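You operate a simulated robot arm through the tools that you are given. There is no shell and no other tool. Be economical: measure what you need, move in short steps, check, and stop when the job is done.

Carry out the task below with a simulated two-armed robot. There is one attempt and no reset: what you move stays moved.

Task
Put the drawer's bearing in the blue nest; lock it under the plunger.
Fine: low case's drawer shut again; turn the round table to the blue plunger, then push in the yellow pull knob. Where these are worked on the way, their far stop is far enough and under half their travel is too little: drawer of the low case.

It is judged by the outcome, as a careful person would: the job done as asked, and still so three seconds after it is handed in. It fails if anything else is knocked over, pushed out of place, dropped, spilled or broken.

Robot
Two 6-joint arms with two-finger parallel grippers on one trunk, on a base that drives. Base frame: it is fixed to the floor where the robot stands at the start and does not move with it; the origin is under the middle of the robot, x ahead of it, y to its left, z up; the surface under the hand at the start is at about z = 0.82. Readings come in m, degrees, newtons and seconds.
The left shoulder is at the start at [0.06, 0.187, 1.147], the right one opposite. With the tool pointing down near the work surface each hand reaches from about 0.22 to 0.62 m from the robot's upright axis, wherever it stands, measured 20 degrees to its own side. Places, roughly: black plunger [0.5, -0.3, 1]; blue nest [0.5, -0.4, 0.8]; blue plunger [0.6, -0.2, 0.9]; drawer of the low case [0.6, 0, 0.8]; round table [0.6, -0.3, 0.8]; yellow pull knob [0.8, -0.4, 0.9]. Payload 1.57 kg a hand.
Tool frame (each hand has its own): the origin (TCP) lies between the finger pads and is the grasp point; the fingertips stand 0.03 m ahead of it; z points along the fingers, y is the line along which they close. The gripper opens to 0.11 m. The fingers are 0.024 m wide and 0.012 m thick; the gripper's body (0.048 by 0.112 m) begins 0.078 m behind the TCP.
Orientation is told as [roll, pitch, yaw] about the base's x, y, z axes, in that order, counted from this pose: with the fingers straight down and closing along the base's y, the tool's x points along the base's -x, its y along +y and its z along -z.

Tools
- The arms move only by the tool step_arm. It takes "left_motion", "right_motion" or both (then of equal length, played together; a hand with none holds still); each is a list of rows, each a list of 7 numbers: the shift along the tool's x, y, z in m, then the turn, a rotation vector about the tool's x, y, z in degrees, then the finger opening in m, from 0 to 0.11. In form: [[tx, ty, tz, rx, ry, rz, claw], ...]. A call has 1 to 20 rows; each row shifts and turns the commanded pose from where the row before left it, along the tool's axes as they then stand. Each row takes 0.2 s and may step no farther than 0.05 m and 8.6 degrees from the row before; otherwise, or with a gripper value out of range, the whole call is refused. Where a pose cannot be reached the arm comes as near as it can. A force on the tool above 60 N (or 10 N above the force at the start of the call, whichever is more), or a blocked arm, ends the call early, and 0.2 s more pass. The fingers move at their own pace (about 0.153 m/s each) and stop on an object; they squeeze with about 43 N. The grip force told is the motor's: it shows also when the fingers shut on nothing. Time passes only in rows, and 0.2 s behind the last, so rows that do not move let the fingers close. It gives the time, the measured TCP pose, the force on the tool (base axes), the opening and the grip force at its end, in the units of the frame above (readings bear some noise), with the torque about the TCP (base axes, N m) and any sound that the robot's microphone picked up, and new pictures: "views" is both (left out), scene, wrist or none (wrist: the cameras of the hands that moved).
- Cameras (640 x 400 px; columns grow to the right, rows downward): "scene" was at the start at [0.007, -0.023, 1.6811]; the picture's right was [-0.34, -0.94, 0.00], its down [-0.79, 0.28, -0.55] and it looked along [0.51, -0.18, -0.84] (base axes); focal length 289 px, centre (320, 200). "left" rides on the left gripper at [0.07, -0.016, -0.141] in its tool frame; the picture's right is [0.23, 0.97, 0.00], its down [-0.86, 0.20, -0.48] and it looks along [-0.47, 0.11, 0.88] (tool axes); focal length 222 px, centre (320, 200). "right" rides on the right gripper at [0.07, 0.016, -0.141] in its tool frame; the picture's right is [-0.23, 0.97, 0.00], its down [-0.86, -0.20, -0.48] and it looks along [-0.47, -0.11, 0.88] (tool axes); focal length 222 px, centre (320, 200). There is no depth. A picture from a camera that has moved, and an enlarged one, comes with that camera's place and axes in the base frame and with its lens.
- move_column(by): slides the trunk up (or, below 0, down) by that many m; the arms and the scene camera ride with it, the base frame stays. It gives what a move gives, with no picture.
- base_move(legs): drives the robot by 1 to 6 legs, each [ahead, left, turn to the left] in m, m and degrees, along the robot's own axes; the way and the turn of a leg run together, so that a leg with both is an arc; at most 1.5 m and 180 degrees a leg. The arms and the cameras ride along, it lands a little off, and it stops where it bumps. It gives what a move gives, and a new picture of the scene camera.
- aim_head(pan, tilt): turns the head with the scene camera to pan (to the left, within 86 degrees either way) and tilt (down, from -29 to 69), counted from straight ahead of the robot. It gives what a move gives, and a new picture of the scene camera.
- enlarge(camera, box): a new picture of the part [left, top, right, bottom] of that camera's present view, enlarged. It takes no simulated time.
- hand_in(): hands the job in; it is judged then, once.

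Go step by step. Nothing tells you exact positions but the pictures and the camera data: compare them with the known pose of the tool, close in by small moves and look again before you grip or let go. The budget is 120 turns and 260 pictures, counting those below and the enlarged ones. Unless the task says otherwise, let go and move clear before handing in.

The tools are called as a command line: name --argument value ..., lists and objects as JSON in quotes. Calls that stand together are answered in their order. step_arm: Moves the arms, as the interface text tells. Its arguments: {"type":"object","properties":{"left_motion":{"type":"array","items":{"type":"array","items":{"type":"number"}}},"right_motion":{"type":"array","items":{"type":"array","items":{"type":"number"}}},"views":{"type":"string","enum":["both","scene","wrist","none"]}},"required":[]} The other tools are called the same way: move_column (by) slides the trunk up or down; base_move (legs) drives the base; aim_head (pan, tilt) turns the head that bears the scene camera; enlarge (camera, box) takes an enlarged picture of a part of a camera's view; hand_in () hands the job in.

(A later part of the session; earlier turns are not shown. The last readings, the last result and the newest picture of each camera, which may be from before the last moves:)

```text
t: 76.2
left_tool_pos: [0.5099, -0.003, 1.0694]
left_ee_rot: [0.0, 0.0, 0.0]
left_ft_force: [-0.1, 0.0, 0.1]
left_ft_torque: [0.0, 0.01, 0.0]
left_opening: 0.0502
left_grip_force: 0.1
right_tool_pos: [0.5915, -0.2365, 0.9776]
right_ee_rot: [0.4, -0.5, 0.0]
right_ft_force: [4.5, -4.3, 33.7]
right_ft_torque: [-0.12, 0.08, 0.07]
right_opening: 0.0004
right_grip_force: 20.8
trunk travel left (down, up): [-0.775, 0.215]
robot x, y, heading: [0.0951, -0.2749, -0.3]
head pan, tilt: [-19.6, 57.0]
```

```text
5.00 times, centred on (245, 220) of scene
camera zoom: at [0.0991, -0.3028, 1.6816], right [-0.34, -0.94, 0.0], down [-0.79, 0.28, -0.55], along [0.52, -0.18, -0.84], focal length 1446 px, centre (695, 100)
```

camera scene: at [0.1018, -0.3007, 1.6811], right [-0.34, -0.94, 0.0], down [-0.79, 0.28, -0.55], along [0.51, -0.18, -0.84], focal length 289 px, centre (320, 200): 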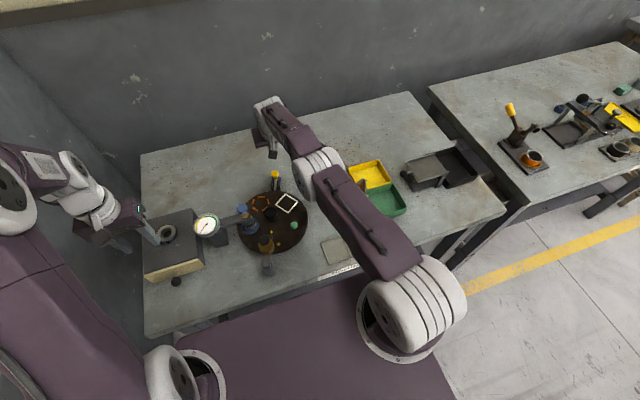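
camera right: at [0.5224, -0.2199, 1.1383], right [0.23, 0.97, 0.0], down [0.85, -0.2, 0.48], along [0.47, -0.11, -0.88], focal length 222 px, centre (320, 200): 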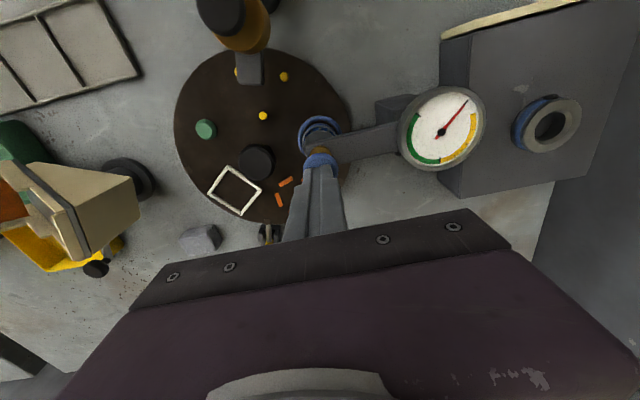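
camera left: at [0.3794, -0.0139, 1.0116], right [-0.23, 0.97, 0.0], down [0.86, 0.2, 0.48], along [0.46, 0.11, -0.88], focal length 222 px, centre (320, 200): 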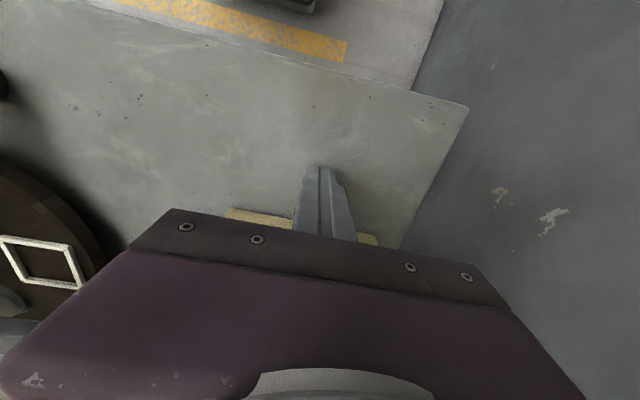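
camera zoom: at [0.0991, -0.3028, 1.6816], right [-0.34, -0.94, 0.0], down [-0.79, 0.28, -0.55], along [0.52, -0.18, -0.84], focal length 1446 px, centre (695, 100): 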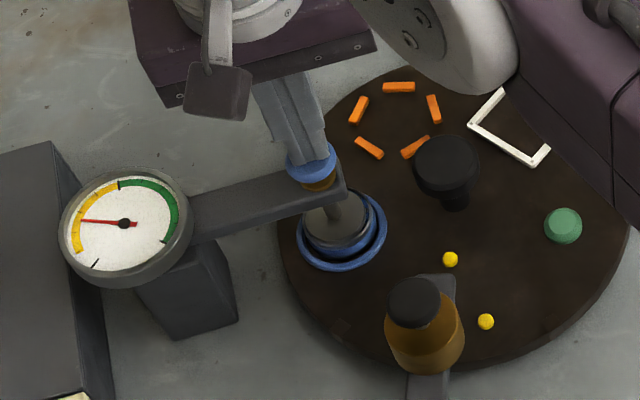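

The force rose to 34 N but the gauge didn't move, so the plunger is bottomed on the bearing. I'll press slightly harder to see whether it latches.

step_arm --right_motion '[[0, 0, 0.0015, 0, 0, 0, 0], [0, 0, 0, 0, 0, 0, 0]]' --views "none"

enlarge --camera "scene" --box '[200, 180, 290, 260]'

```text
t: 76.8
left_tool_pos: [0.5095, -0.0023, 1.0687]
left_ee_rot: [0.2, 0.1, -0.1]
left_ft_force: [0.0, -0.2, 0.1]
left_ft_torque: [-0.03, 0.03, 0.0]
left_opening: 0.0504
left_grip_force: 0.1
right_tool_pos: [0.592, -0.237, 0.9768]
right_ee_rot: [0.5, -0.7, 0.0]
right_ft_force: [7.5, -5.6, 49.3]
right_ft_torque: [-0.21, 0.21, 0.08]
right_opening: 0.0001
right_grip_force: 21.5
trunk travel left (down, up): [-0.775, 0.215]
robot x, y, heading: [0.095, -0.278, 0.2]
head pan, tilt: [-19.6, 57.0]
```

```text
5.00 times, centred on (245, 220) of scene
camera zoom: at [0.0979, -0.3035, 1.6814], right [-0.34, -0.94, 0.0], down [-0.79, 0.28, -0.55], along [0.52, -0.18, -0.84], focal length 1446 px, centre (695, 100)
```

zoom: 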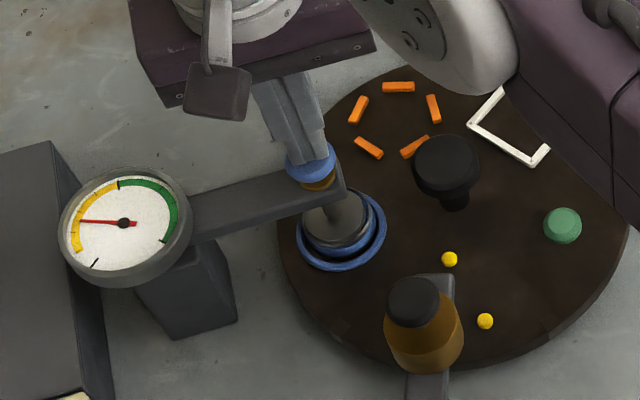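

No change at 49 N. I'll back off and see whether the plunger stays down.

step_arm --right_motion '[[0, 0, -0.006, 0, 0, 0, 0], [0, 0, -0.012, 0, 0, 0, 0], [0, 0, -0.012, 0, 0, 0, 0], [0.03, 0, -0.01, 0, 0, 0, 0], [0.03, 0, 0, 0, 0, 0, 0]]' --views "wrist"

enlarge --camera "scene" --box '[200, 180, 290, 260]'

enlarge --camera "right" --box '[260, 80, 500, 220]'

```text
t: 78.0
left_tool_pos: [0.5105, -0.0015, 1.0686]
left_ee_rot: [0.0, 0.1, -0.1]
left_ft_force: [0.3, -0.4, 0.0]
left_ft_torque: [0.0, -0.02, -0.01]
left_opening: 0.05
left_grip_force: 0.0
right_tool_pos: [0.5315, -0.2372, 1.012]
right_ee_rot: [0.1, -0.1, -0.1]
right_ft_force: [0.0, -0.7, -0.2]
right_ft_torque: [-0.03, 0.02, -0.02]
right_opening: 0.0
right_grip_force: 21.4
trunk travel left (down, up): [-0.775, 0.215]
robot x, y, heading: [0.0978, -0.2801, -0.2]
head pan, tilt: [-19.6, 57.0]
camera right: at [0.4597, -0.2198, 1.1535], right [0.23, 0.97, 0.0], down [0.85, -0.2, 0.48], along [0.47, -0.11, -0.88], focal length 222 px, centre (320, 200)
```

right: 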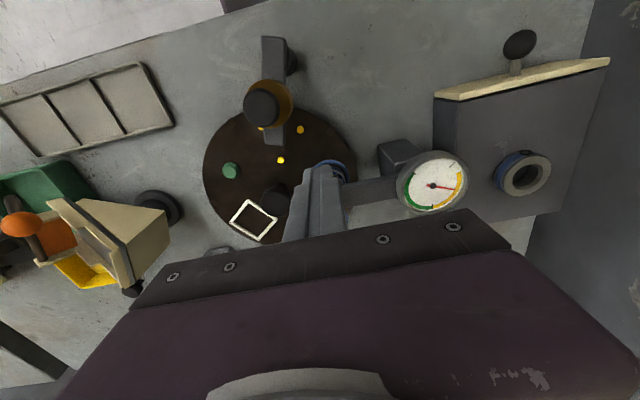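

```text
5.00 times, centred on (245, 220) of scene
camera zoom: at [0.1013, -0.3015, 1.6811], right [-0.34, -0.94, 0.0], down [-0.79, 0.28, -0.55], along [0.51, -0.18, -0.84], focal length 1446 px, centre (695, 100)
```

zoom: 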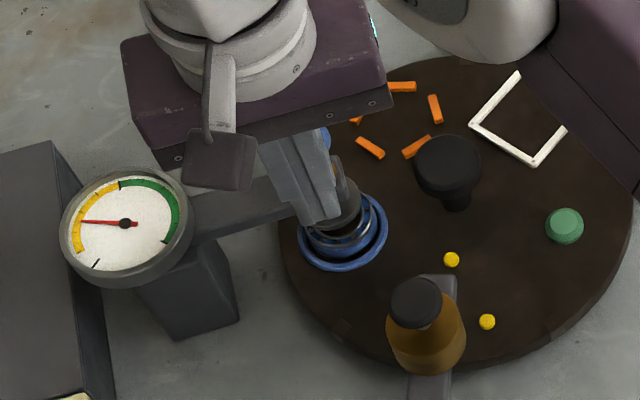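

```text
2.67 times, centred on (380, 150) of right
camera zoom: at [0.4597, -0.2198, 1.1535], right [0.23, 0.97, 0.0], down [0.85, -0.2, 0.48], along [0.47, -0.11, -0.88], focal length 592 px, centre (160, 333)
```

zoom: 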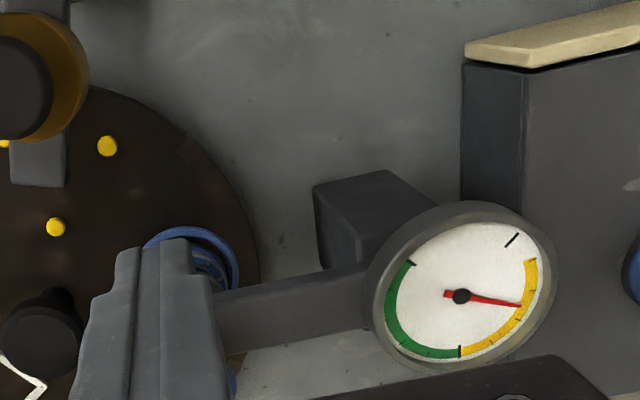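

The needle stayed in yellow even though the hand is off. I'll move the hand aside to see whether the plunger itself stayed down.

step_arm --right_motion '[[0.02, -0.03, -0.03, 0, 0, 0, 0], [0.02, -0.03, -0.03, 0, 0, 0, 0], [0.02, -0.04, 0, 0, 0, 0, 0.0], [0, -0.04, 0, 0, 0, 0, 0.0]]' --views "wrist"

enlarge --camera "scene" --box '[200, 180, 290, 260]'

enlarge --camera "right" --box '[300, 60, 540, 240]'

```text
t: 79.0
left_tool_pos: [0.5135, -0.0017, 1.0667]
left_ee_rot: [0.1, 0.3, -0.1]
left_ft_force: [0.8, -0.4, -0.9]
left_ft_torque: [-0.01, -0.01, 0.02]
left_opening: 0.0505
left_grip_force: 0.0
right_tool_pos: [0.4711, -0.3762, 1.071]
right_ee_rot: [0.4, -0.2, -0.2]
right_ft_force: [0.0, -0.8, 0.0]
right_ft_torque: [0.03, -0.01, -0.02]
right_opening: 0.0002
right_grip_force: 21.1
trunk travel left (down, up): [-0.775, 0.215]
robot x, y, heading: [0.0987, -0.2801, -0.3]
head pan, tilt: [-19.6, 57.0]
camera right: at [0.4016, -0.3594, 1.2122], right [0.23, 0.97, 0.01], down [0.85, -0.2, 0.48], along [0.47, -0.1, -0.88], focal length 222 px, centre (320, 200)
```

right: 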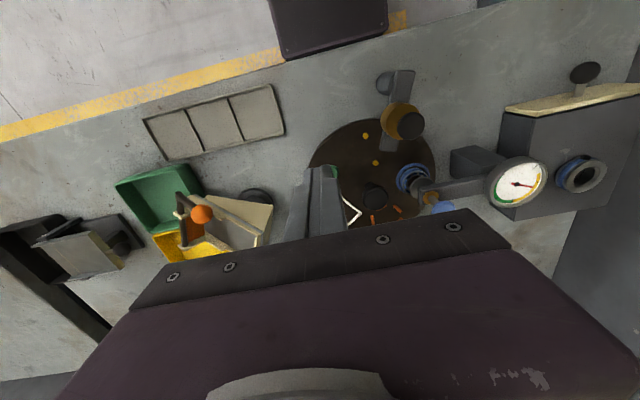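

```text
5.00 times, centred on (245, 220) of scene
camera zoom: at [0.1038, -0.3034, 1.6811], right [-0.34, -0.94, 0.0], down [-0.79, 0.28, -0.54], along [0.51, -0.18, -0.84], focal length 1446 px, centre (695, 100)
```

zoom: 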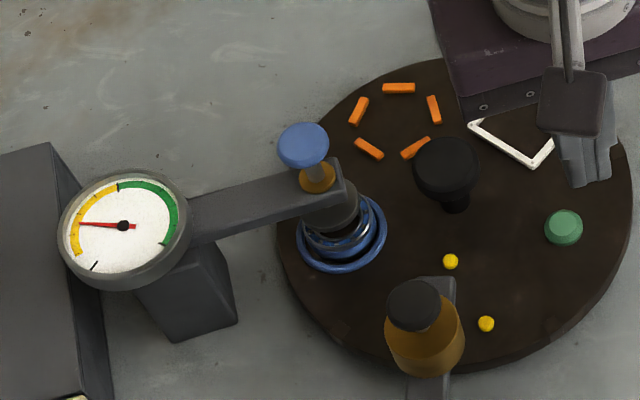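

```text
2.22 times, centred on (420, 150) of right
camera zoom: at [0.4016, -0.3594, 1.2122], right [0.23, 0.97, 0.01], down [0.85, -0.2, 0.48], along [0.47, -0.1, -0.88], focal length 494 px, centre (98, 311)
```

zoom: 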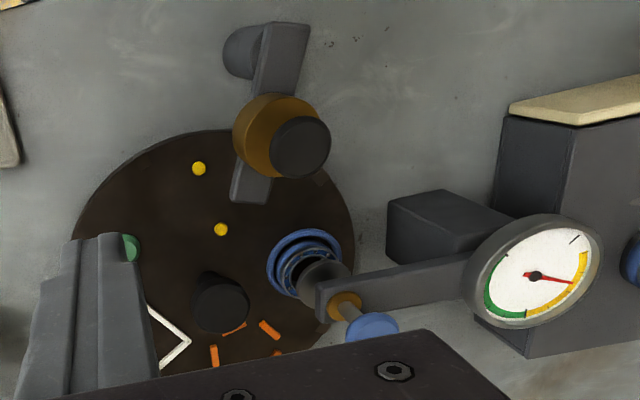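

The plunger springs back but the gauge kept about 58° of travel per stroke, so it works like a pump. Green runs from roughly 140° to 258°, so about two more full strokes should do it. I'll go back over it and do one stroke.

step_arm --right_motion '[[-0.03, 0.035, 0, 0, 0, 0, 0], [-0.03, 0.035, 0, 0, 0, 0, 0], [-0.03, 0.035, 0, 0, 0, 0, 0], [-0.031, 0.0355, 0, 0, 0, 0, 0], [0, 0, 0.04, 0, 0, 0, 0], [0, 0, 0.033, 0, 0, 0, 0], [0, 0, 0, 0, 0, 0, 0]]' --views "none"

enlarge --camera "scene" --box '[200, 180, 290, 260]'

```text
t: 80.6
left_tool_pos: [0.5136, -0.002, 1.0675]
left_ee_rot: [0.0, 0.2, -0.1]
left_ft_force: [-1.6, 0.0, -0.1]
left_ft_torque: [-0.04, 0.0, 0.01]
left_opening: 0.0503
left_grip_force: 0.0
right_tool_pos: [0.5947, -0.2358, 0.9974]
right_ee_rot: [0.1, -0.2, -0.1]
right_ft_force: [-0.6, -0.3, -0.4]
right_ft_torque: [-0.02, -0.03, 0.02]
right_opening: 0.0
right_grip_force: 21.1
trunk travel left (down, up): [-0.775, 0.215]
robot x, y, heading: [0.0925, -0.2766, 0.1]
head pan, tilt: [-19.6, 57.0]
```

```text
5.00 times, centred on (245, 220) of scene
camera zoom: at [0.1037, -0.3009, 1.6811], right [-0.34, -0.94, 0.0], down [-0.79, 0.28, -0.55], along [0.51, -0.18, -0.84], focal length 1446 px, centre (695, 100)
```

zoom: 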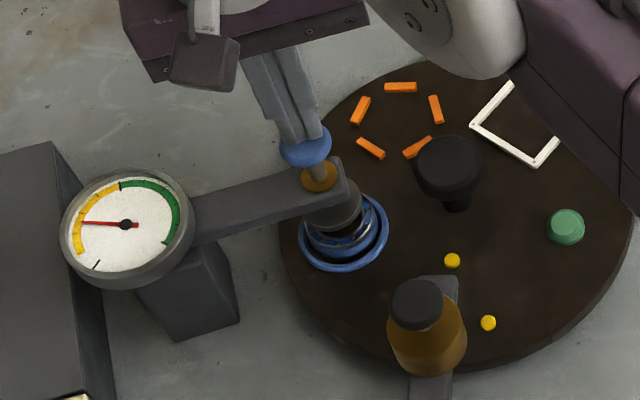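

Positioned as before. Second stroke: press to the bottom, then back up.

step_arm --right_motion '[[0.002, 0, 0.005, 0, 0, 0, 0], [0, 0, 0.005, 0, 0, 0, 0], [0, 0, 0.005, 0, 0, 0, 0], [0, 0, 0.005, 0, 0, 0, 0], [0, 0, 0.0015, 0, 0, 0, 0], [0, 0, 0, 0, 0, 0, 0]]' --views "none"

step_arm --right_motion '[[0, 0, -0.008, 0, 0, 0, 0], [0, 0, -0.0135, 0, 0, 0, 0], [0, 0, 0, 0, 0, 0, 0]]' --views "none"

enlarge --camera "scene" --box '[200, 180, 290, 260]'

```text
t: 82.0
left_tool_pos: [0.5139, -0.0008, 1.0662]
left_ee_rot: [0.0, 0.3, -0.1]
left_ft_force: [0.0, -0.8, 0.2]
left_ft_torque: [-0.04, 0.02, -0.03]
left_opening: 0.05
left_grip_force: 0.0
right_tool_pos: [0.5912, -0.2363, 0.9782]
right_ee_rot: [0.2, -0.1, -0.1]
right_ft_force: [1.0, -0.7, 2.6]
right_ft_torque: [-0.01, -0.05, 0.01]
right_opening: 0.0001
right_grip_force: 21.6
trunk travel left (down, up): [-0.775, 0.215]
robot x, y, heading: [0.0966, -0.2788, 0.2]
head pan, tilt: [-19.6, 57.0]
```

```text
t: 82.8
left_tool_pos: [0.5133, -0.0016, 1.0664]
left_ee_rot: [0.0, 0.2, -0.1]
left_ft_force: [-0.1, 0.6, 0.7]
left_ft_torque: [0.03, -0.02, 0.0]
left_opening: 0.0501
left_grip_force: 0.0
right_tool_pos: [0.592, -0.2354, 0.9994]
right_ee_rot: [0.2, -0.1, -0.1]
right_ft_force: [-0.3, 0.2, 0.2]
right_ft_torque: [0.03, -0.01, -0.02]
right_opening: 0.0
right_grip_force: 20.8
trunk travel left (down, up): [-0.775, 0.215]
robot x, y, heading: [0.0957, -0.2805, -0.2]
head pan, tilt: [-19.6, 57.0]
```

```text
5.00 times, centred on (245, 220) of scene
camera zoom: at [0.1037, -0.3015, 1.6811], right [-0.34, -0.94, 0.0], down [-0.79, 0.28, -0.55], along [0.51, -0.18, -0.84], focal length 1446 px, centre (695, 100)
```

zoom: 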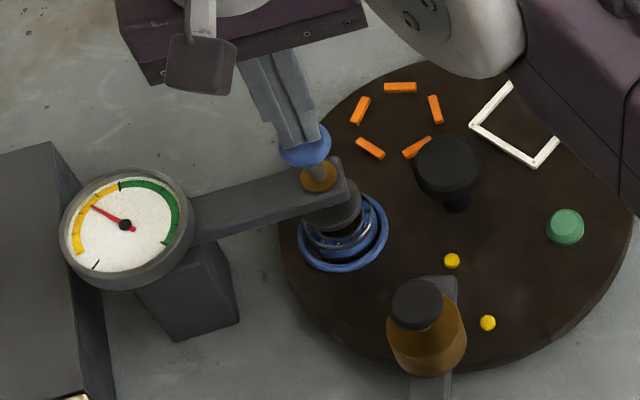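

Each stroke advances the needle about 28°, and it's nearing the yellow/green boundary. I'll do two more strokes and check.

step_arm --right_motion '[[0, 0, 0.008, 0, 0, 0, 0], [0, 0, 0.008, 0, 0, 0, 0], [0, 0, 0.0065, 0, 0, 0, 0], [0, 0, 0, 0, 0, 0, 0], [0, 0, -0.01, 0, 0, 0, 0], [0, 0, -0.0125, 0, 0, 0, 0], [0, 0, 0, 0, 0, 0, 0], [0, 0, 0.008, 0, 0, 0, 0], [0, 0, 0.008, 0, 0, 0, 0], [0, 0, 0.0065, 0, 0, 0, 0], [0, 0, 0, 0, 0, 0, 0], [0, 0, -0.01, 0, 0, 0, 0], [0, 0, -0.0125, 0, 0, 0, 0], [0, 0, 0, 0, 0, 0, 0]]' --views "none"

enlarge --camera "scene" --box '[200, 180, 290, 260]'

```text
t: 85.8
left_tool_pos: [0.5125, -0.0012, 1.0666]
left_ee_rot: [0.0, 0.1, -0.1]
left_ft_force: [-0.4, 0.3, 0.4]
left_ft_torque: [0.02, 0.01, 0.01]
left_opening: 0.0499
left_grip_force: 0.0
right_tool_pos: [0.5906, -0.2355, 0.9976]
right_ee_rot: [0.3, 0.1, -0.1]
right_ft_force: [0.1, -0.2, -0.4]
right_ft_torque: [0.01, 0.01, 0.0]
right_opening: 0.0
right_grip_force: 21.5
trunk travel left (down, up): [-0.775, 0.215]
robot x, y, heading: [0.0967, -0.2807, 0.0]
head pan, tilt: [-19.6, 57.0]
```

```text
5.00 times, centred on (245, 220) of scene
camera zoom: at [0.1038, -0.3013, 1.6811], right [-0.34, -0.94, 0.0], down [-0.79, 0.28, -0.55], along [0.51, -0.18, -0.84], focal length 1446 px, centre (695, 100)
```

zoom: 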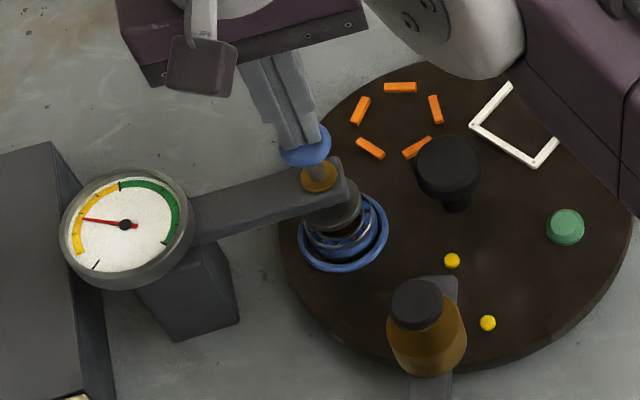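

The needle dropped back, so it isn't a stroke counter. I'll press in small increments and read the gauge at each step to understand it.

step_arm --right_motion '[[0.001, 0, 0.005, 0, 0, 0, 0], [0, 0, 0.005, 0, 0, 0, 0], [0, 0, 0.003, 0, 0, 0, 0], [0, 0, 0, 0, 0, 0, 0]]' --views "none"

enlarge --camera "scene" --box '[200, 180, 290, 260]'

step_arm --right_motion '[[0, 0, 0.003, 0, 0, 0, 0], [0, 0, 0, 0, 0, 0, 0]]' --views "none"

enlarge --camera "scene" --box '[200, 180, 290, 260]'

step_arm --right_motion '[[0, 0, 0.003, 0, 0, 0, 0], [0, 0, 0, 0, 0, 0, 0]]' --views "none"

enlarge --camera "scene" --box '[200, 180, 290, 260]'

```text
t: 86.8
left_tool_pos: [0.513, -0.0, 1.0681]
left_ee_rot: [0.0, 0.3, -0.1]
left_ft_force: [-0.6, 0.2, 0.0]
left_ft_torque: [0.01, 0.01, 0.03]
left_opening: 0.0501
left_grip_force: 0.0
right_tool_pos: [0.5914, -0.2356, 0.9848]
right_ee_rot: [0.2, 0.0, -0.1]
right_ft_force: [0.9, 0.1, 2.3]
right_ft_torque: [0.05, -0.05, 0.02]
right_opening: 0.0001
right_grip_force: 21.5
trunk travel left (down, up): [-0.775, 0.215]
robot x, y, heading: [0.0934, -0.2774, -0.1]
head pan, tilt: [-19.6, 57.0]
```

```text
5.00 times, centred on (245, 220) of scene
camera zoom: at [0.1034, -0.3012, 1.6811], right [-0.34, -0.94, 0.0], down [-0.79, 0.28, -0.55], along [0.51, -0.18, -0.84], focal length 1446 px, centre (695, 100)
```

zoom: 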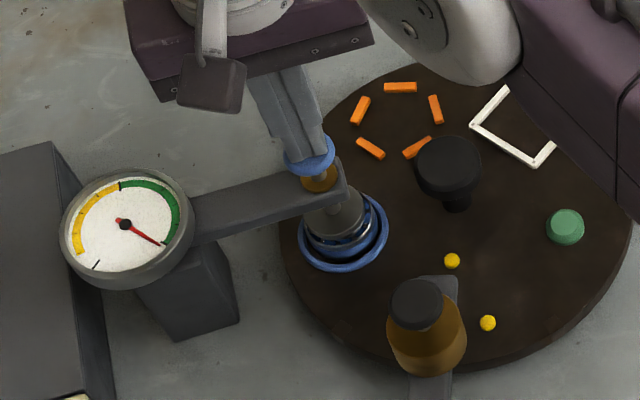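

```text
t: 87.4
left_tool_pos: [0.5128, -0.0009, 1.0675]
left_ee_rot: [0.0, 0.3, -0.1]
left_ft_force: [-0.8, 0.9, -0.5]
left_ft_torque: [0.0, 0.01, 0.01]
left_opening: 0.0501
left_grip_force: 0.1
right_tool_pos: [0.5903, -0.2369, 0.9825]
right_ee_rot: [0.3, -0.2, -0.1]
right_ft_force: [0.1, 1.3, 1.3]
right_ft_torque: [0.04, -0.02, -0.03]
right_opening: 0.0
right_grip_force: 21.3
trunk travel left (down, up): [-0.775, 0.215]
robot x, y, heading: [0.0963, -0.2798, -0.0]
head pan, tilt: [-19.6, 57.0]
```

```text
5.00 times, centred on (245, 220) of scene
camera zoom: at [0.1033, -0.3013, 1.6811], right [-0.34, -0.94, 0.0], down [-0.79, 0.28, -0.55], along [0.51, -0.18, -0.84], focal length 1446 px, centre (695, 100)
```

zoom: 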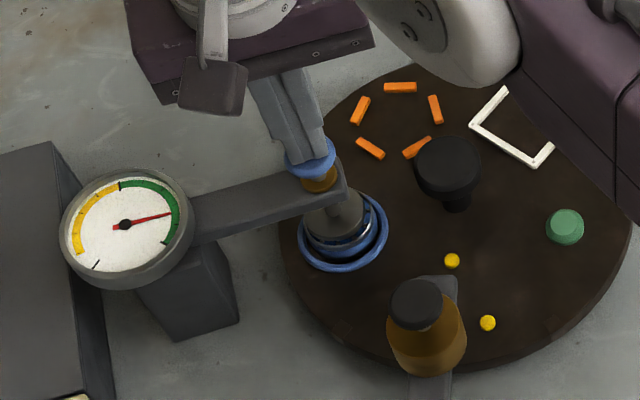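

```text
t: 88.0
left_tool_pos: [0.5126, -0.0015, 1.0676]
left_ee_rot: [0.0, 0.2, -0.1]
left_ft_force: [-0.5, 1.1, 0.8]
left_ft_torque: [0.04, 0.02, -0.03]
left_opening: 0.0498
left_grip_force: 0.2
right_tool_pos: [0.5909, -0.2358, 0.9802]
right_ee_rot: [0.1, -0.1, -0.1]
right_ft_force: [-1.3, 0.1, 3.0]
right_ft_torque: [-0.01, 0.02, 0.0]
right_opening: 0.0002
right_grip_force: 20.8
trunk travel left (down, up): [-0.775, 0.215]
robot x, y, heading: [0.0953, -0.2789, 0.1]
head pan, tilt: [-19.6, 57.0]
```

```text
5.00 times, centred on (245, 220) of scene
camera zoom: at [0.1029, -0.3015, 1.6811], right [-0.34, -0.94, 0.0], down [-0.79, 0.28, -0.55], along [0.51, -0.18, -0.84], focal length 1446 px, centre (695, 100)
```

zoom: 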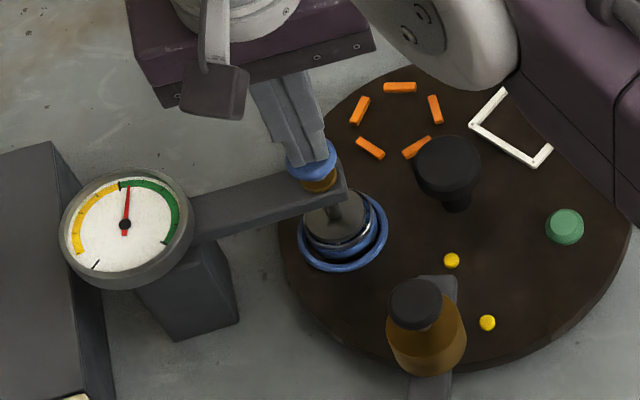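

The gauge follows plunger depth. Green spans roughly TCP z 0.980 to 0.985, and my earlier presses overshot into yellow and sprang back. The needle is now just inside green, so I'll raise 2 mm and see how it responds.

step_arm --right_motion '[[0, 0, -0.002, 0, 0, 0, 0], [0, 0, 0, 0, 0, 0, 0]]' --views "none"

enlarge --camera "scene" --box '[200, 180, 290, 260]'

```text
t: 88.6
left_tool_pos: [0.5118, -0.0008, 1.0666]
left_ee_rot: [0.0, 0.2, -0.2]
left_ft_force: [-0.5, -0.3, -0.2]
left_ft_torque: [0.01, -0.01, 0.04]
left_opening: 0.0501
left_grip_force: 0.2
right_tool_pos: [0.5896, -0.2361, 0.9822]
right_ee_rot: [0.2, -0.1, -0.1]
right_ft_force: [-0.6, -0.8, 1.7]
right_ft_torque: [-0.02, 0.03, -0.01]
right_opening: 0.0
right_grip_force: 20.8
trunk travel left (down, up): [-0.775, 0.215]
robot x, y, heading: [0.0974, -0.2781, -0.0]
head pan, tilt: [-19.6, 57.0]
```

```text
5.00 times, centred on (245, 220) of scene
camera zoom: at [0.1031, -0.3017, 1.6811], right [-0.34, -0.94, 0.0], down [-0.79, 0.28, -0.55], along [0.51, -0.18, -0.84], focal length 1446 px, centre (695, 100)
```

zoom: 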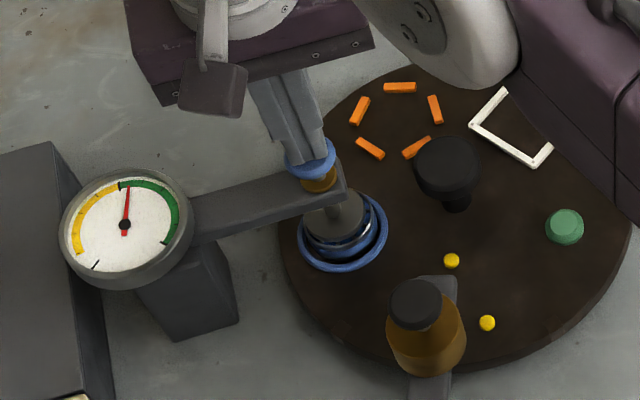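

The needle holds the deepest point of the stroke and is in green. I'll lift fully off and see whether the plunger locks.

step_arm --right_motion '[[0, 0, -0.006, 0, 0, 0, 0], [0, 0, -0.012, 0, 0, 0, 0], [0, 0, -0.03, 0, 0, 0, 0], [0, 0, 0, 0, 0, 0, 0]]' --views "none"

enlarge --camera "scene" --box '[200, 180, 290, 260]'

```text
t: 89.6
left_tool_pos: [0.5129, -0.0014, 1.0668]
left_ee_rot: [0.0, 0.2, 0.0]
left_ft_force: [-0.2, -0.6, -0.3]
left_ft_torque: [0.0, 0.02, 0.0]
left_opening: 0.0501
left_grip_force: 0.0
right_tool_pos: [0.591, -0.2356, 1.0297]
right_ee_rot: [0.3, -0.1, -0.1]
right_ft_force: [-0.5, 0.5, 0.0]
right_ft_torque: [0.01, -0.01, -0.02]
right_opening: 0.0
right_grip_force: 21.4
trunk travel left (down, up): [-0.775, 0.215]
robot x, y, heading: [0.0981, -0.2777, 0.2]
head pan, tilt: [-19.6, 57.0]
```

```text
5.00 times, centred on (245, 220) of scene
camera zoom: at [0.1038, -0.3014, 1.6811], right [-0.34, -0.94, 0.0], down [-0.79, 0.28, -0.54], along [0.51, -0.18, -0.84], focal length 1446 px, centre (695, 100)
```

zoom: 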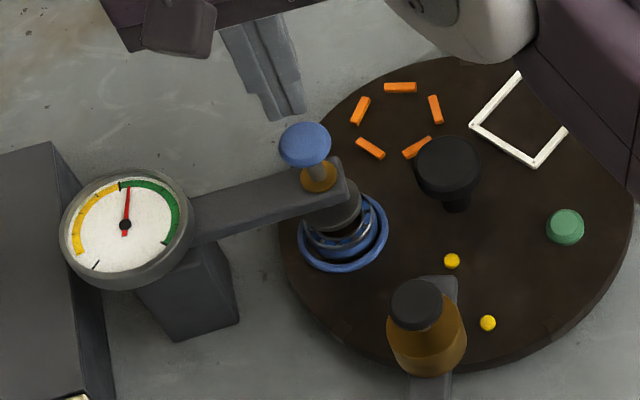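

The plunger sprang up again, so depth alone doesn't latch it. I'll zoom in on the plunger mechanism for a latch or bayonet feature.

enlarge --camera "scene" --box '[248, 198, 284, 238]'

enlarge --camera "right" --box '[260, 90, 500, 220]'

enlarge --camera "left" --box '[0, 60, 200, 240]'

```text
10.00 times, centred on (266, 218) of scene
camera zoom: at [0.1038, -0.3014, 1.6811], right [-0.34, -0.94, 0.0], down [-0.79, 0.28, -0.54], along [0.51, -0.18, -0.84], focal length 2891 px, centre (860, 20)
```

zoom: 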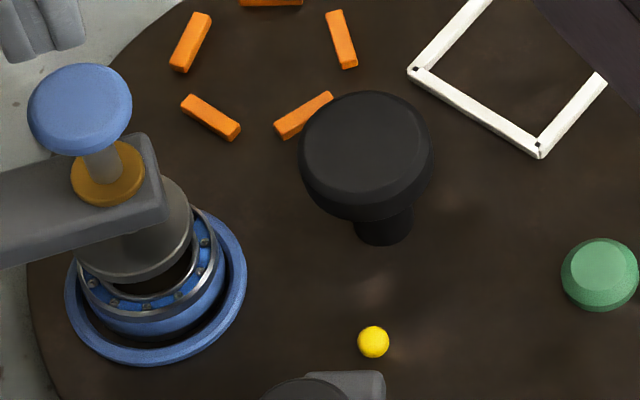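

```text
2.67 times, centred on (380, 155) of right
camera zoom: at [0.5212, -0.2175, 1.1707], right [0.23, 0.97, 0.0], down [0.85, -0.2, 0.48], along [0.47, -0.11, -0.88], focal length 592 px, centre (160, 320)
```

zoom: 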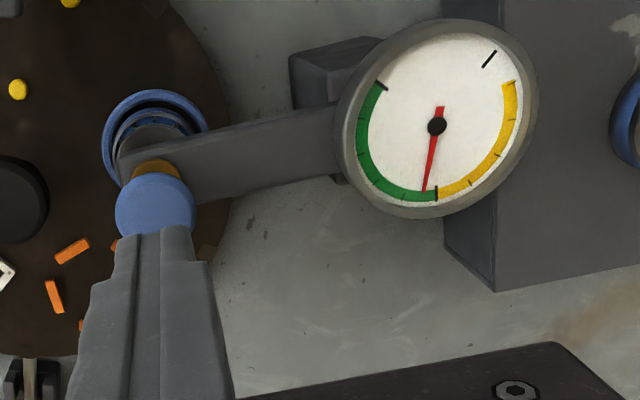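

```text
2.22 times, centred on (100, 150) of left
camera zoom: at [0.4449, -0.0166, 1.2094], right [-0.22, 0.97, 0.0], down [0.86, 0.2, 0.48], along [0.46, 0.11, -0.88], focal length 494 px, centre (809, 311)
```

zoom: 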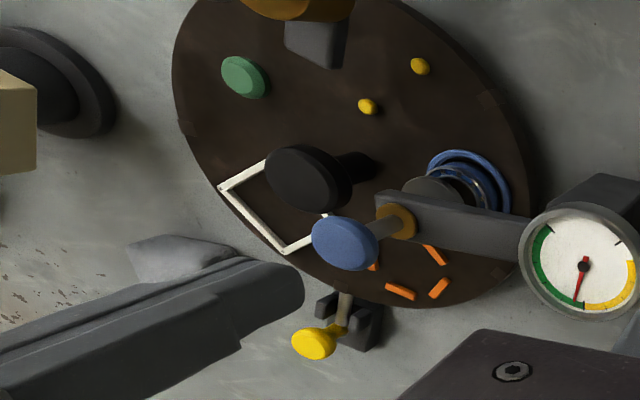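

I see no obvious latch. It may be a press-and-turn lock, so I'll grip the blue knob between the fingers, press it down and twist clockwise, watching for sound, torque and gauge.

step_arm --right_motion '[[0, 0, 0, 0, 0, -8.4, 0.04], [0, 0, 0, 0, 0, -8.4, 0.06], [0, 0, 0, 0, 0, -8.4, 0.06], [0, 0, 0, 0, 0, -8.4, 0.06], [0, 0, 0, 0, 0, -8.4, 0.06], [0, 0, 0.03, 0, 0, -3, 0.06], [0, 0, 0.02, 0, 0, 0, 0.06], [0, 0, 0.01, 0, 0, 0, 0.06], [0, 0, 0, 0, 0, 0, 0.03], [0, 0, 0, 0, 0, 0, 0.02], [0, 0, 0, 0, 0, 0, 0.02]]' --views "none"

enlarge --camera "scene" --box '[200, 180, 290, 260]'

```text
t: 92.0
left_tool_pos: [0.5117, 0.0005, 1.0667]
left_ee_rot: [-0.1, 0.2, 0.0]
left_ft_force: [0.0, 0.7, 0.2]
left_ft_torque: [0.02, 0.02, 0.01]
left_opening: 0.0501
left_grip_force: 0.0
right_tool_pos: [0.5905, -0.2345, 0.9715]
right_ee_rot: [0.0, -0.2, 44.8]
right_ft_force: [-4.5, 4.5, -0.2]
right_ft_torque: [0.21, -0.07, 0.0]
right_opening: 0.0285
right_grip_force: 38.7
trunk travel left (down, up): [-0.775, 0.215]
robot x, y, heading: [0.0984, -0.2814, -0.3]
head pan, tilt: [-19.6, 57.0]
```

```text
5.00 times, centred on (245, 220) of scene
camera zoom: at [0.1024, -0.3001, 1.6811], right [-0.34, -0.94, 0.0], down [-0.79, 0.28, -0.55], along [0.51, -0.18, -0.84], focal length 1446 px, centre (695, 100)
```

zoom: 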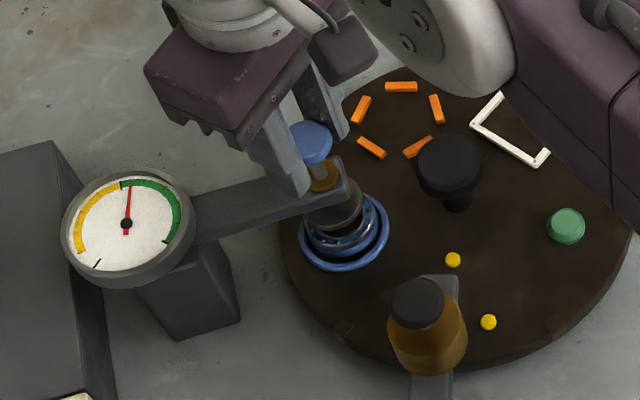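

The knob is gripped at 0.0285 m. I'll press down 7 mm, then twist clockwise 34° and look.

step_arm --right_motion '[[0, 0, 0.003, 0, 0, 0, 0.02], [0, 0, 0.003, 0, 0, 0, 0.02], [0, 0, 0.0015, 0, 0, 0, 0.02], [0, 0, 0, 0, 0, 0, 0.02]]' --views "none"

enlarge --camera "scene" --box '[200, 180, 290, 260]'

step_arm --right_motion '[[0, 0, 0, 0, 0, 8, 0.02], [0, 0, 0, 0, 0, 8, 0.02], [0, 0, 0, 0, 0, 8, 0.02], [0, 0, 0, 0, 0, 8, 0.02], [0, 0, 0, 0, 0, 0, 0.02]]' --views "none"

enlarge --camera "scene" --box '[200, 180, 290, 260]'

```text
t: 93.0
left_tool_pos: [0.5116, -0.0003, 1.067]
left_ee_rot: [-0.1, 0.0, -0.1]
left_ft_force: [-0.5, -0.4, -0.9]
left_ft_torque: [0.01, -0.01, -0.01]
left_opening: 0.05
left_grip_force: 0.0
right_tool_pos: [0.5894, -0.2346, 0.9622]
right_ee_rot: [0.1, -0.2, 45.0]
right_ft_force: [-4.0, 5.5, 1.7]
right_ft_torque: [0.05, 0.08, -0.06]
right_opening: 0.0288
right_grip_force: 38.3
trunk travel left (down, up): [-0.775, 0.215]
robot x, y, heading: [0.0987, -0.2769, -0.1]
head pan, tilt: [-19.6, 57.0]
```

```text
5.00 times, centred on (245, 220) of scene
camera zoom: at [0.1022, -0.2995, 1.6812], right [-0.34, -0.94, 0.0], down [-0.79, 0.28, -0.55], along [0.51, -0.18, -0.84], focal length 1446 px, centre (695, 100)
```

zoom: 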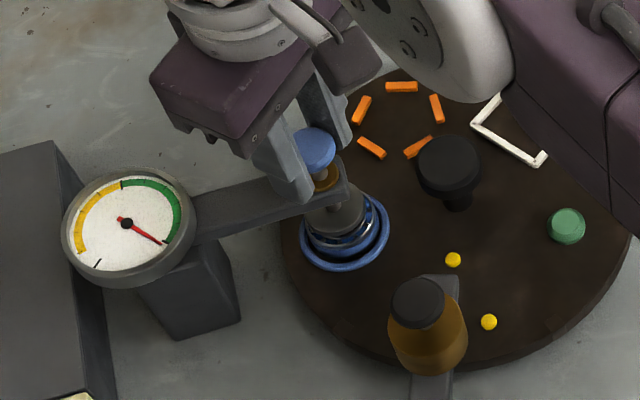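

```text
t: 94.2
left_tool_pos: [0.5129, -0.0008, 1.0673]
left_ee_rot: [0.0, 0.2, -0.1]
left_ft_force: [0.0, 0.4, -0.2]
left_ft_torque: [-0.03, 0.01, -0.02]
left_opening: 0.0505
left_grip_force: 0.0
right_tool_pos: [0.5903, -0.2354, 0.9639]
right_ee_rot: [0.2, -0.1, 12.7]
right_ft_force: [-2.4, 3.4, 1.2]
right_ft_torque: [0.02, -0.23, -0.07]
right_opening: 0.0284
right_grip_force: 38.7
trunk travel left (down, up): [-0.775, 0.215]
robot x, y, heading: [0.0962, -0.2793, 0.1]
head pan, tilt: [-19.6, 57.0]
```

```text
5.00 times, centred on (245, 220) of scene
camera zoom: at [0.1025, -0.3006, 1.6811], right [-0.34, -0.94, 0.0], down [-0.79, 0.28, -0.55], along [0.51, -0.18, -0.84], focal length 1446 px, centre (695, 100)
```

zoom: 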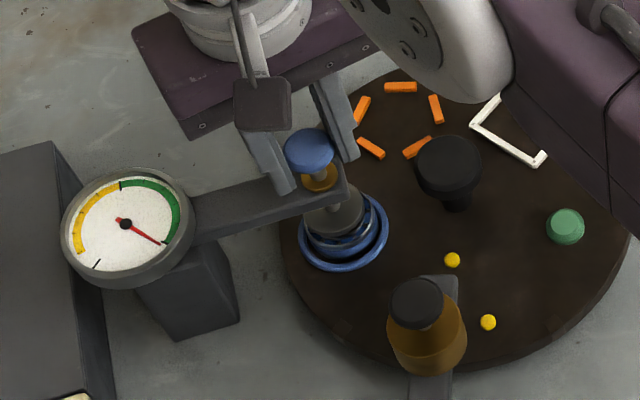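

At about 8 mm travel the pad meets the bearing and the needle sits at the green end mark. I'll continue the clockwise twist to about 90° total and look again.

step_arm --right_motion '[[0, 0, 0, 0, 0, 8.4, 0.02], [0, 0, 0, 0, 0, 8.4, 0.02], [0, 0, 0, 0, 0, 8.4, 0.02], [0, 0, 0, 0, 0, 8.4, 0.02], [0, 0, 0, 0, 0, 8.4, 0.02], [0, 0, 0, 0, 0, 8.4, 0.02], [0, 0, 0, 0, 0, 8.4, 0.02], [0, 0, 0, 0, 0, 0, 0.02]]' --views "wrist"

enlarge --camera "scene" --box '[200, 180, 290, 260]'

```text
t: 96.0
left_tool_pos: [0.5124, -0.0022, 1.0673]
left_ee_rot: [0.1, 0.2, -0.1]
left_ft_force: [-0.9, -0.3, 0.8]
left_ft_torque: [0.01, -0.01, 0.0]
left_opening: 0.0498
left_grip_force: 0.0
right_tool_pos: [0.5903, -0.2362, 0.9616]
right_ee_rot: [0.2, 0.1, -46.2]
right_ft_force: [-0.6, -2.5, 1.4]
right_ft_torque: [-0.22, -0.08, 0.01]
right_opening: 0.0287
right_grip_force: 38.8
trunk travel left (down, up): [-0.775, 0.215]
robot x, y, heading: [0.0923, -0.2764, -0.2]
head pan, tilt: [-19.6, 57.0]
camera right: at [0.553, -0.1741, 1.1041], right [0.86, 0.51, 0.0], down [0.45, -0.76, 0.48], along [0.25, -0.41, -0.88], focal length 222 px, centre (320, 200)
```

right: 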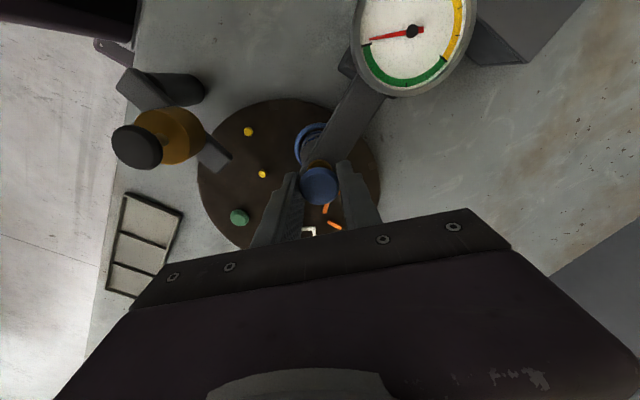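

```text
5.00 times, centred on (245, 220) of scene
camera zoom: at [0.103, -0.302, 1.6811], right [-0.34, -0.94, 0.0], down [-0.79, 0.28, -0.55], along [0.51, -0.18, -0.84], focal length 1446 px, centre (695, 100)
```

zoom: 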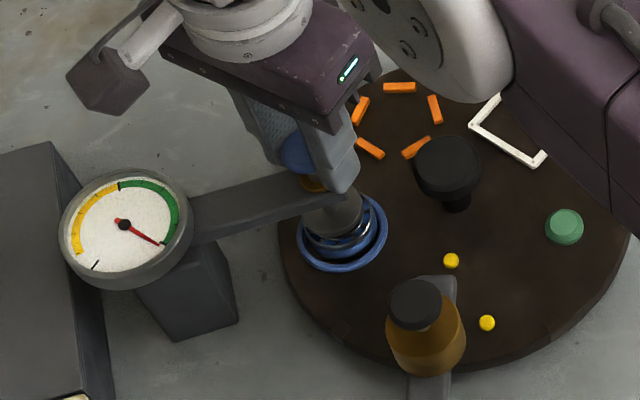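

The needle is at the far edge of green here. I'll press 2.5 mm deeper to mid-green, then open the fingers and see whether it stays locked after the twist.

step_arm --right_motion '[[0, 0, 0.0025, 0, 0, 0, 0.02], [0, 0, 0, 0, 0, 0, 0.02], [0, 0, 0, 0, 0, 0, 0.02]]' --views "none"

enlarge --camera "scene" --box '[200, 180, 290, 260]'

step_arm --right_motion '[[0, 0, 0, 0, 0, 0, 0.04], [0, 0, 0, 0, 0, 0, 0.06], [0, 0, 0, 0, 0, 0, 0.06]]' --views "none"

enlarge --camera "scene" --box '[200, 180, 290, 260]'

```text
t: 96.8
left_tool_pos: [0.5114, -0.0016, 1.0669]
left_ee_rot: [0.1, 0.2, -0.1]
left_ft_force: [-0.2, 0.5, -0.4]
left_ft_torque: [-0.02, -0.03, -0.01]
left_opening: 0.0501
left_grip_force: 0.1
right_tool_pos: [0.5904, -0.2358, 0.9612]
right_ee_rot: [0.3, 0.0, -45.9]
right_ft_force: [-2.2, -3.8, 1.9]
right_ft_torque: [0.06, 0.14, -0.1]
right_opening: 0.0286
right_grip_force: 38.8
trunk travel left (down, up): [-0.775, 0.215]
robot x, y, heading: [0.0983, -0.2741, -0.2]
head pan, tilt: [-19.6, 57.0]
```

```text
5.00 times, centred on (245, 220) of scene
camera zoom: at [0.1025, -0.3026, 1.6811], right [-0.34, -0.94, 0.0], down [-0.79, 0.28, -0.55], along [0.51, -0.18, -0.84], focal length 1446 px, centre (695, 100)
```

zoom: 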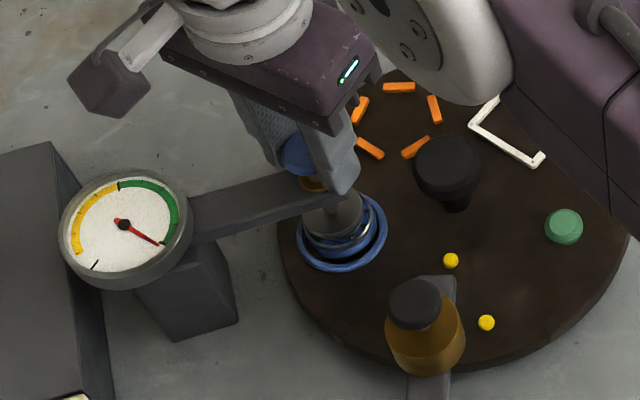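

```text
t: 97.6
left_tool_pos: [0.5126, -0.0017, 1.0681]
left_ee_rot: [0.1, 0.2, -0.1]
left_ft_force: [-0.3, 1.0, 0.0]
left_ft_torque: [-0.04, 0.02, 0.01]
left_opening: 0.0502
left_grip_force: 0.0
right_tool_pos: [0.5915, -0.2359, 0.9605]
right_ee_rot: [0.1, 0.1, -45.9]
right_ft_force: [0.0, -0.8, -0.8]
right_ft_torque: [-0.02, 0.0, 0.0]
right_opening: 0.0599
right_grip_force: 0.0
trunk travel left (down, up): [-0.775, 0.215]
robot x, y, heading: [0.0968, -0.279, 0.1]
head pan, tilt: [-19.6, 57.0]
```

```text
5.00 times, centred on (245, 220) of scene
camera zoom: at [0.1038, -0.3012, 1.6811], right [-0.34, -0.94, 0.0], down [-0.79, 0.28, -0.55], along [0.51, -0.18, -0.84], focal length 1446 px, centre (695, 100)
```

zoom: 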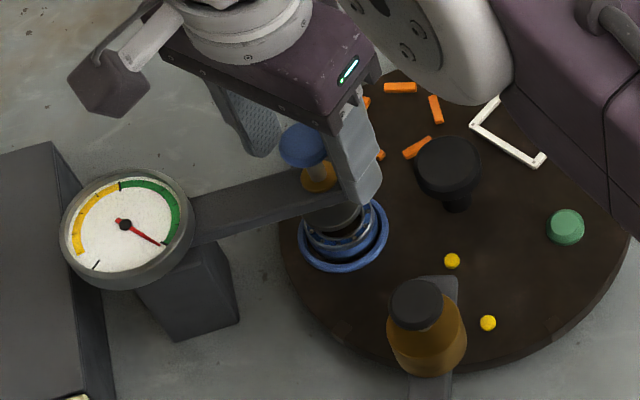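

Analysing the readings, the needle sweeps through blank, green, then yellow as plunger travel grows from about 9 to 17 mm, and the plunger always springs back. I'll make one check at full depth for a twist lock: grip the top of the knob, press to the bottom, twist counter-clockwise 90° and release.

step_arm --right_motion '[[0, 0, -0.012, 0, 0, 0, 0.06], [0, 0, -0.01, 0, 0, 0, 0.06], [0, 0, 0, 0, 0, 0, 0.03], [0, 0, 0, 0, 0, 0, 0.02], [0, 0, 0, 0, 0, 0, 0.02], [0, 0, 0.006, 0, 0, 0, 0.02], [0, 0, 0.006, 0, 0, 0, 0.02], [0, 0, 0.004, 0, 0, 0, 0.02], [0, 0, 0.0, 0, 0, 0, 0.02]]' --views "none"

enlarge --camera "scene" --box '[200, 180, 290, 260]'

```text
t: 99.6
left_tool_pos: [0.5107, -0.0013, 1.0675]
left_ee_rot: [0.0, 0.0, -0.1]
left_ft_force: [-0.9, 0.0, 0.3]
left_ft_torque: [0.0, -0.02, -0.01]
left_opening: 0.0501
left_grip_force: 0.0
right_tool_pos: [0.5902, -0.2351, 0.9669]
right_ee_rot: [0.2, 0.1, -45.9]
right_ft_force: [-5.9, -1.8, 2.3]
right_ft_torque: [0.11, 0.26, 0.01]
right_opening: 0.0288
right_grip_force: 38.0
trunk travel left (down, up): [-0.775, 0.215]
robot x, y, heading: [0.0975, -0.2815, 0.2]
head pan, tilt: [-19.6, 57.0]
```

```text
5.00 times, centred on (245, 220) of scene
camera zoom: at [0.1015, -0.302, 1.6811], right [-0.34, -0.94, 0.0], down [-0.79, 0.28, -0.55], along [0.51, -0.18, -0.84], focal length 1446 px, centre (695, 100)
```

zoom: 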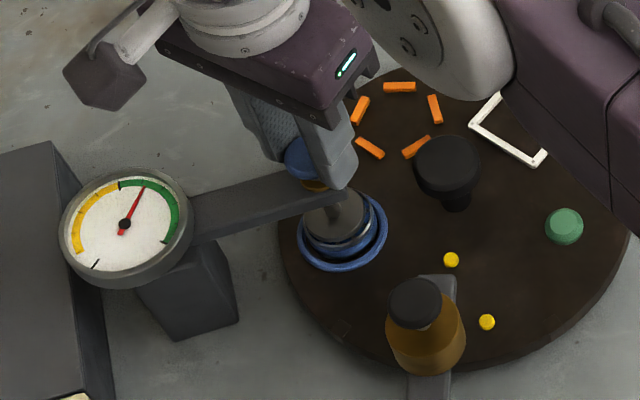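

The needle is well into green now. I'll twist counter-clockwise about 90° at this depth, then release and look.

step_arm --right_motion '[[0, 0, 0, 0, 0, -8.4, 0.02], [0, 0, 0, 0, 0, -8.4, 0.02], [0, 0, 0, 0, 0, -8.4, 0.02], [0, 0, 0, 0, 0, -8.4, 0.02], [0, 0, 0, 0, 0, -8.4, 0.02], [0, 0, 0, 0, 0, -8.4, 0.02], [0, 0, 0, 0, 0, -8.4, 0.02], [0, 0, 0, 0, 0, -8.4, 0.02], [0, 0, 0, 0, 0, -8.4, 0.02], [0, 0, 0, 0, 0, -8.4, 0.02], [0, 0, 0, 0, 0, -8.4, 0.02], [0, 0, 0, 0, 0, 0, 0.02]]' --views "none"

enlarge --camera "scene" --box '[200, 180, 290, 260]'

step_arm --right_motion '[[0, 0, 0, 0, 0, 0, 0.04], [0, 0, 0, 0, 0, 0, 0.06], [0, 0, 0, 0, 0, 0, 0.06]]' --views "none"

enlarge --camera "scene" --box '[200, 180, 290, 260]'

```text
t: 102.2
left_tool_pos: [0.5113, 0.0001, 1.0664]
left_ee_rot: [-0.2, 0.2, -0.1]
left_ft_force: [0.4, 0.6, 0.3]
left_ft_torque: [0.01, 0.0, -0.04]
left_opening: 0.0501
left_grip_force: 0.0
right_tool_pos: [0.5908, -0.2355, 0.9663]
right_ee_rot: [0.1, -0.2, 46.6]
right_ft_force: [-2.3, 8.2, 1.2]
right_ft_torque: [0.26, 0.12, 0.02]
right_opening: 0.0286
right_grip_force: 38.7
trunk travel left (down, up): [-0.775, 0.215]
robot x, y, heading: [0.0934, -0.2772, 0.3]
head pan, tilt: [-19.6, 57.0]
```

```text
5.00 times, centred on (245, 220) of scene
camera zoom: at [0.1023, -0.2993, 1.6812], right [-0.34, -0.94, 0.0], down [-0.79, 0.28, -0.55], along [0.51, -0.18, -0.84], focal length 1446 px, centre (695, 100)
```

zoom: 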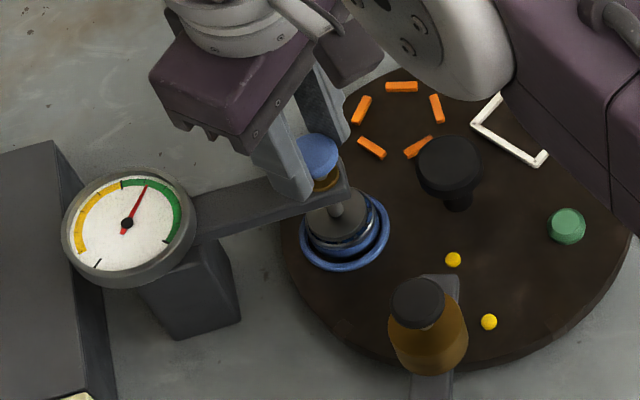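

```text
t: 103.0
left_tool_pos: [0.5136, -0.0011, 1.0674]
left_ee_rot: [0.0, 0.2, -0.1]
left_ft_force: [-1.0, -0.2, 0.7]
left_ft_torque: [-0.02, 0.03, 0.0]
left_opening: 0.05
left_grip_force: 0.1
right_tool_pos: [0.5907, -0.2364, 0.9658]
right_ee_rot: [0.1, -0.1, 46.5]
right_ft_force: [0.6, 0.1, -0.1]
right_ft_torque: [-0.04, 0.0, -0.01]
right_opening: 0.0601
right_grip_force: 0.1
trunk travel left (down, up): [-0.775, 0.215]
robot x, y, heading: [0.0955, -0.2798, 0.1]
head pan, tilt: [-19.6, 57.0]
```

```text
5.00 times, centred on (245, 220) of scene
camera zoom: at [0.1038, -0.3018, 1.6811], right [-0.34, -0.94, 0.0], down [-0.79, 0.28, -0.54], along [0.51, -0.18, -0.84], focal length 1446 px, centre (695, 100)
```

zoom: 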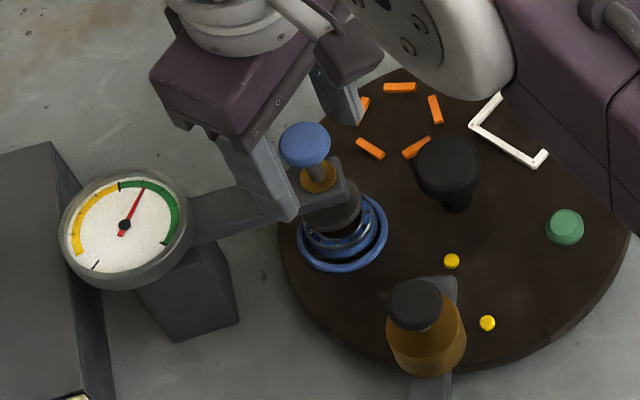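

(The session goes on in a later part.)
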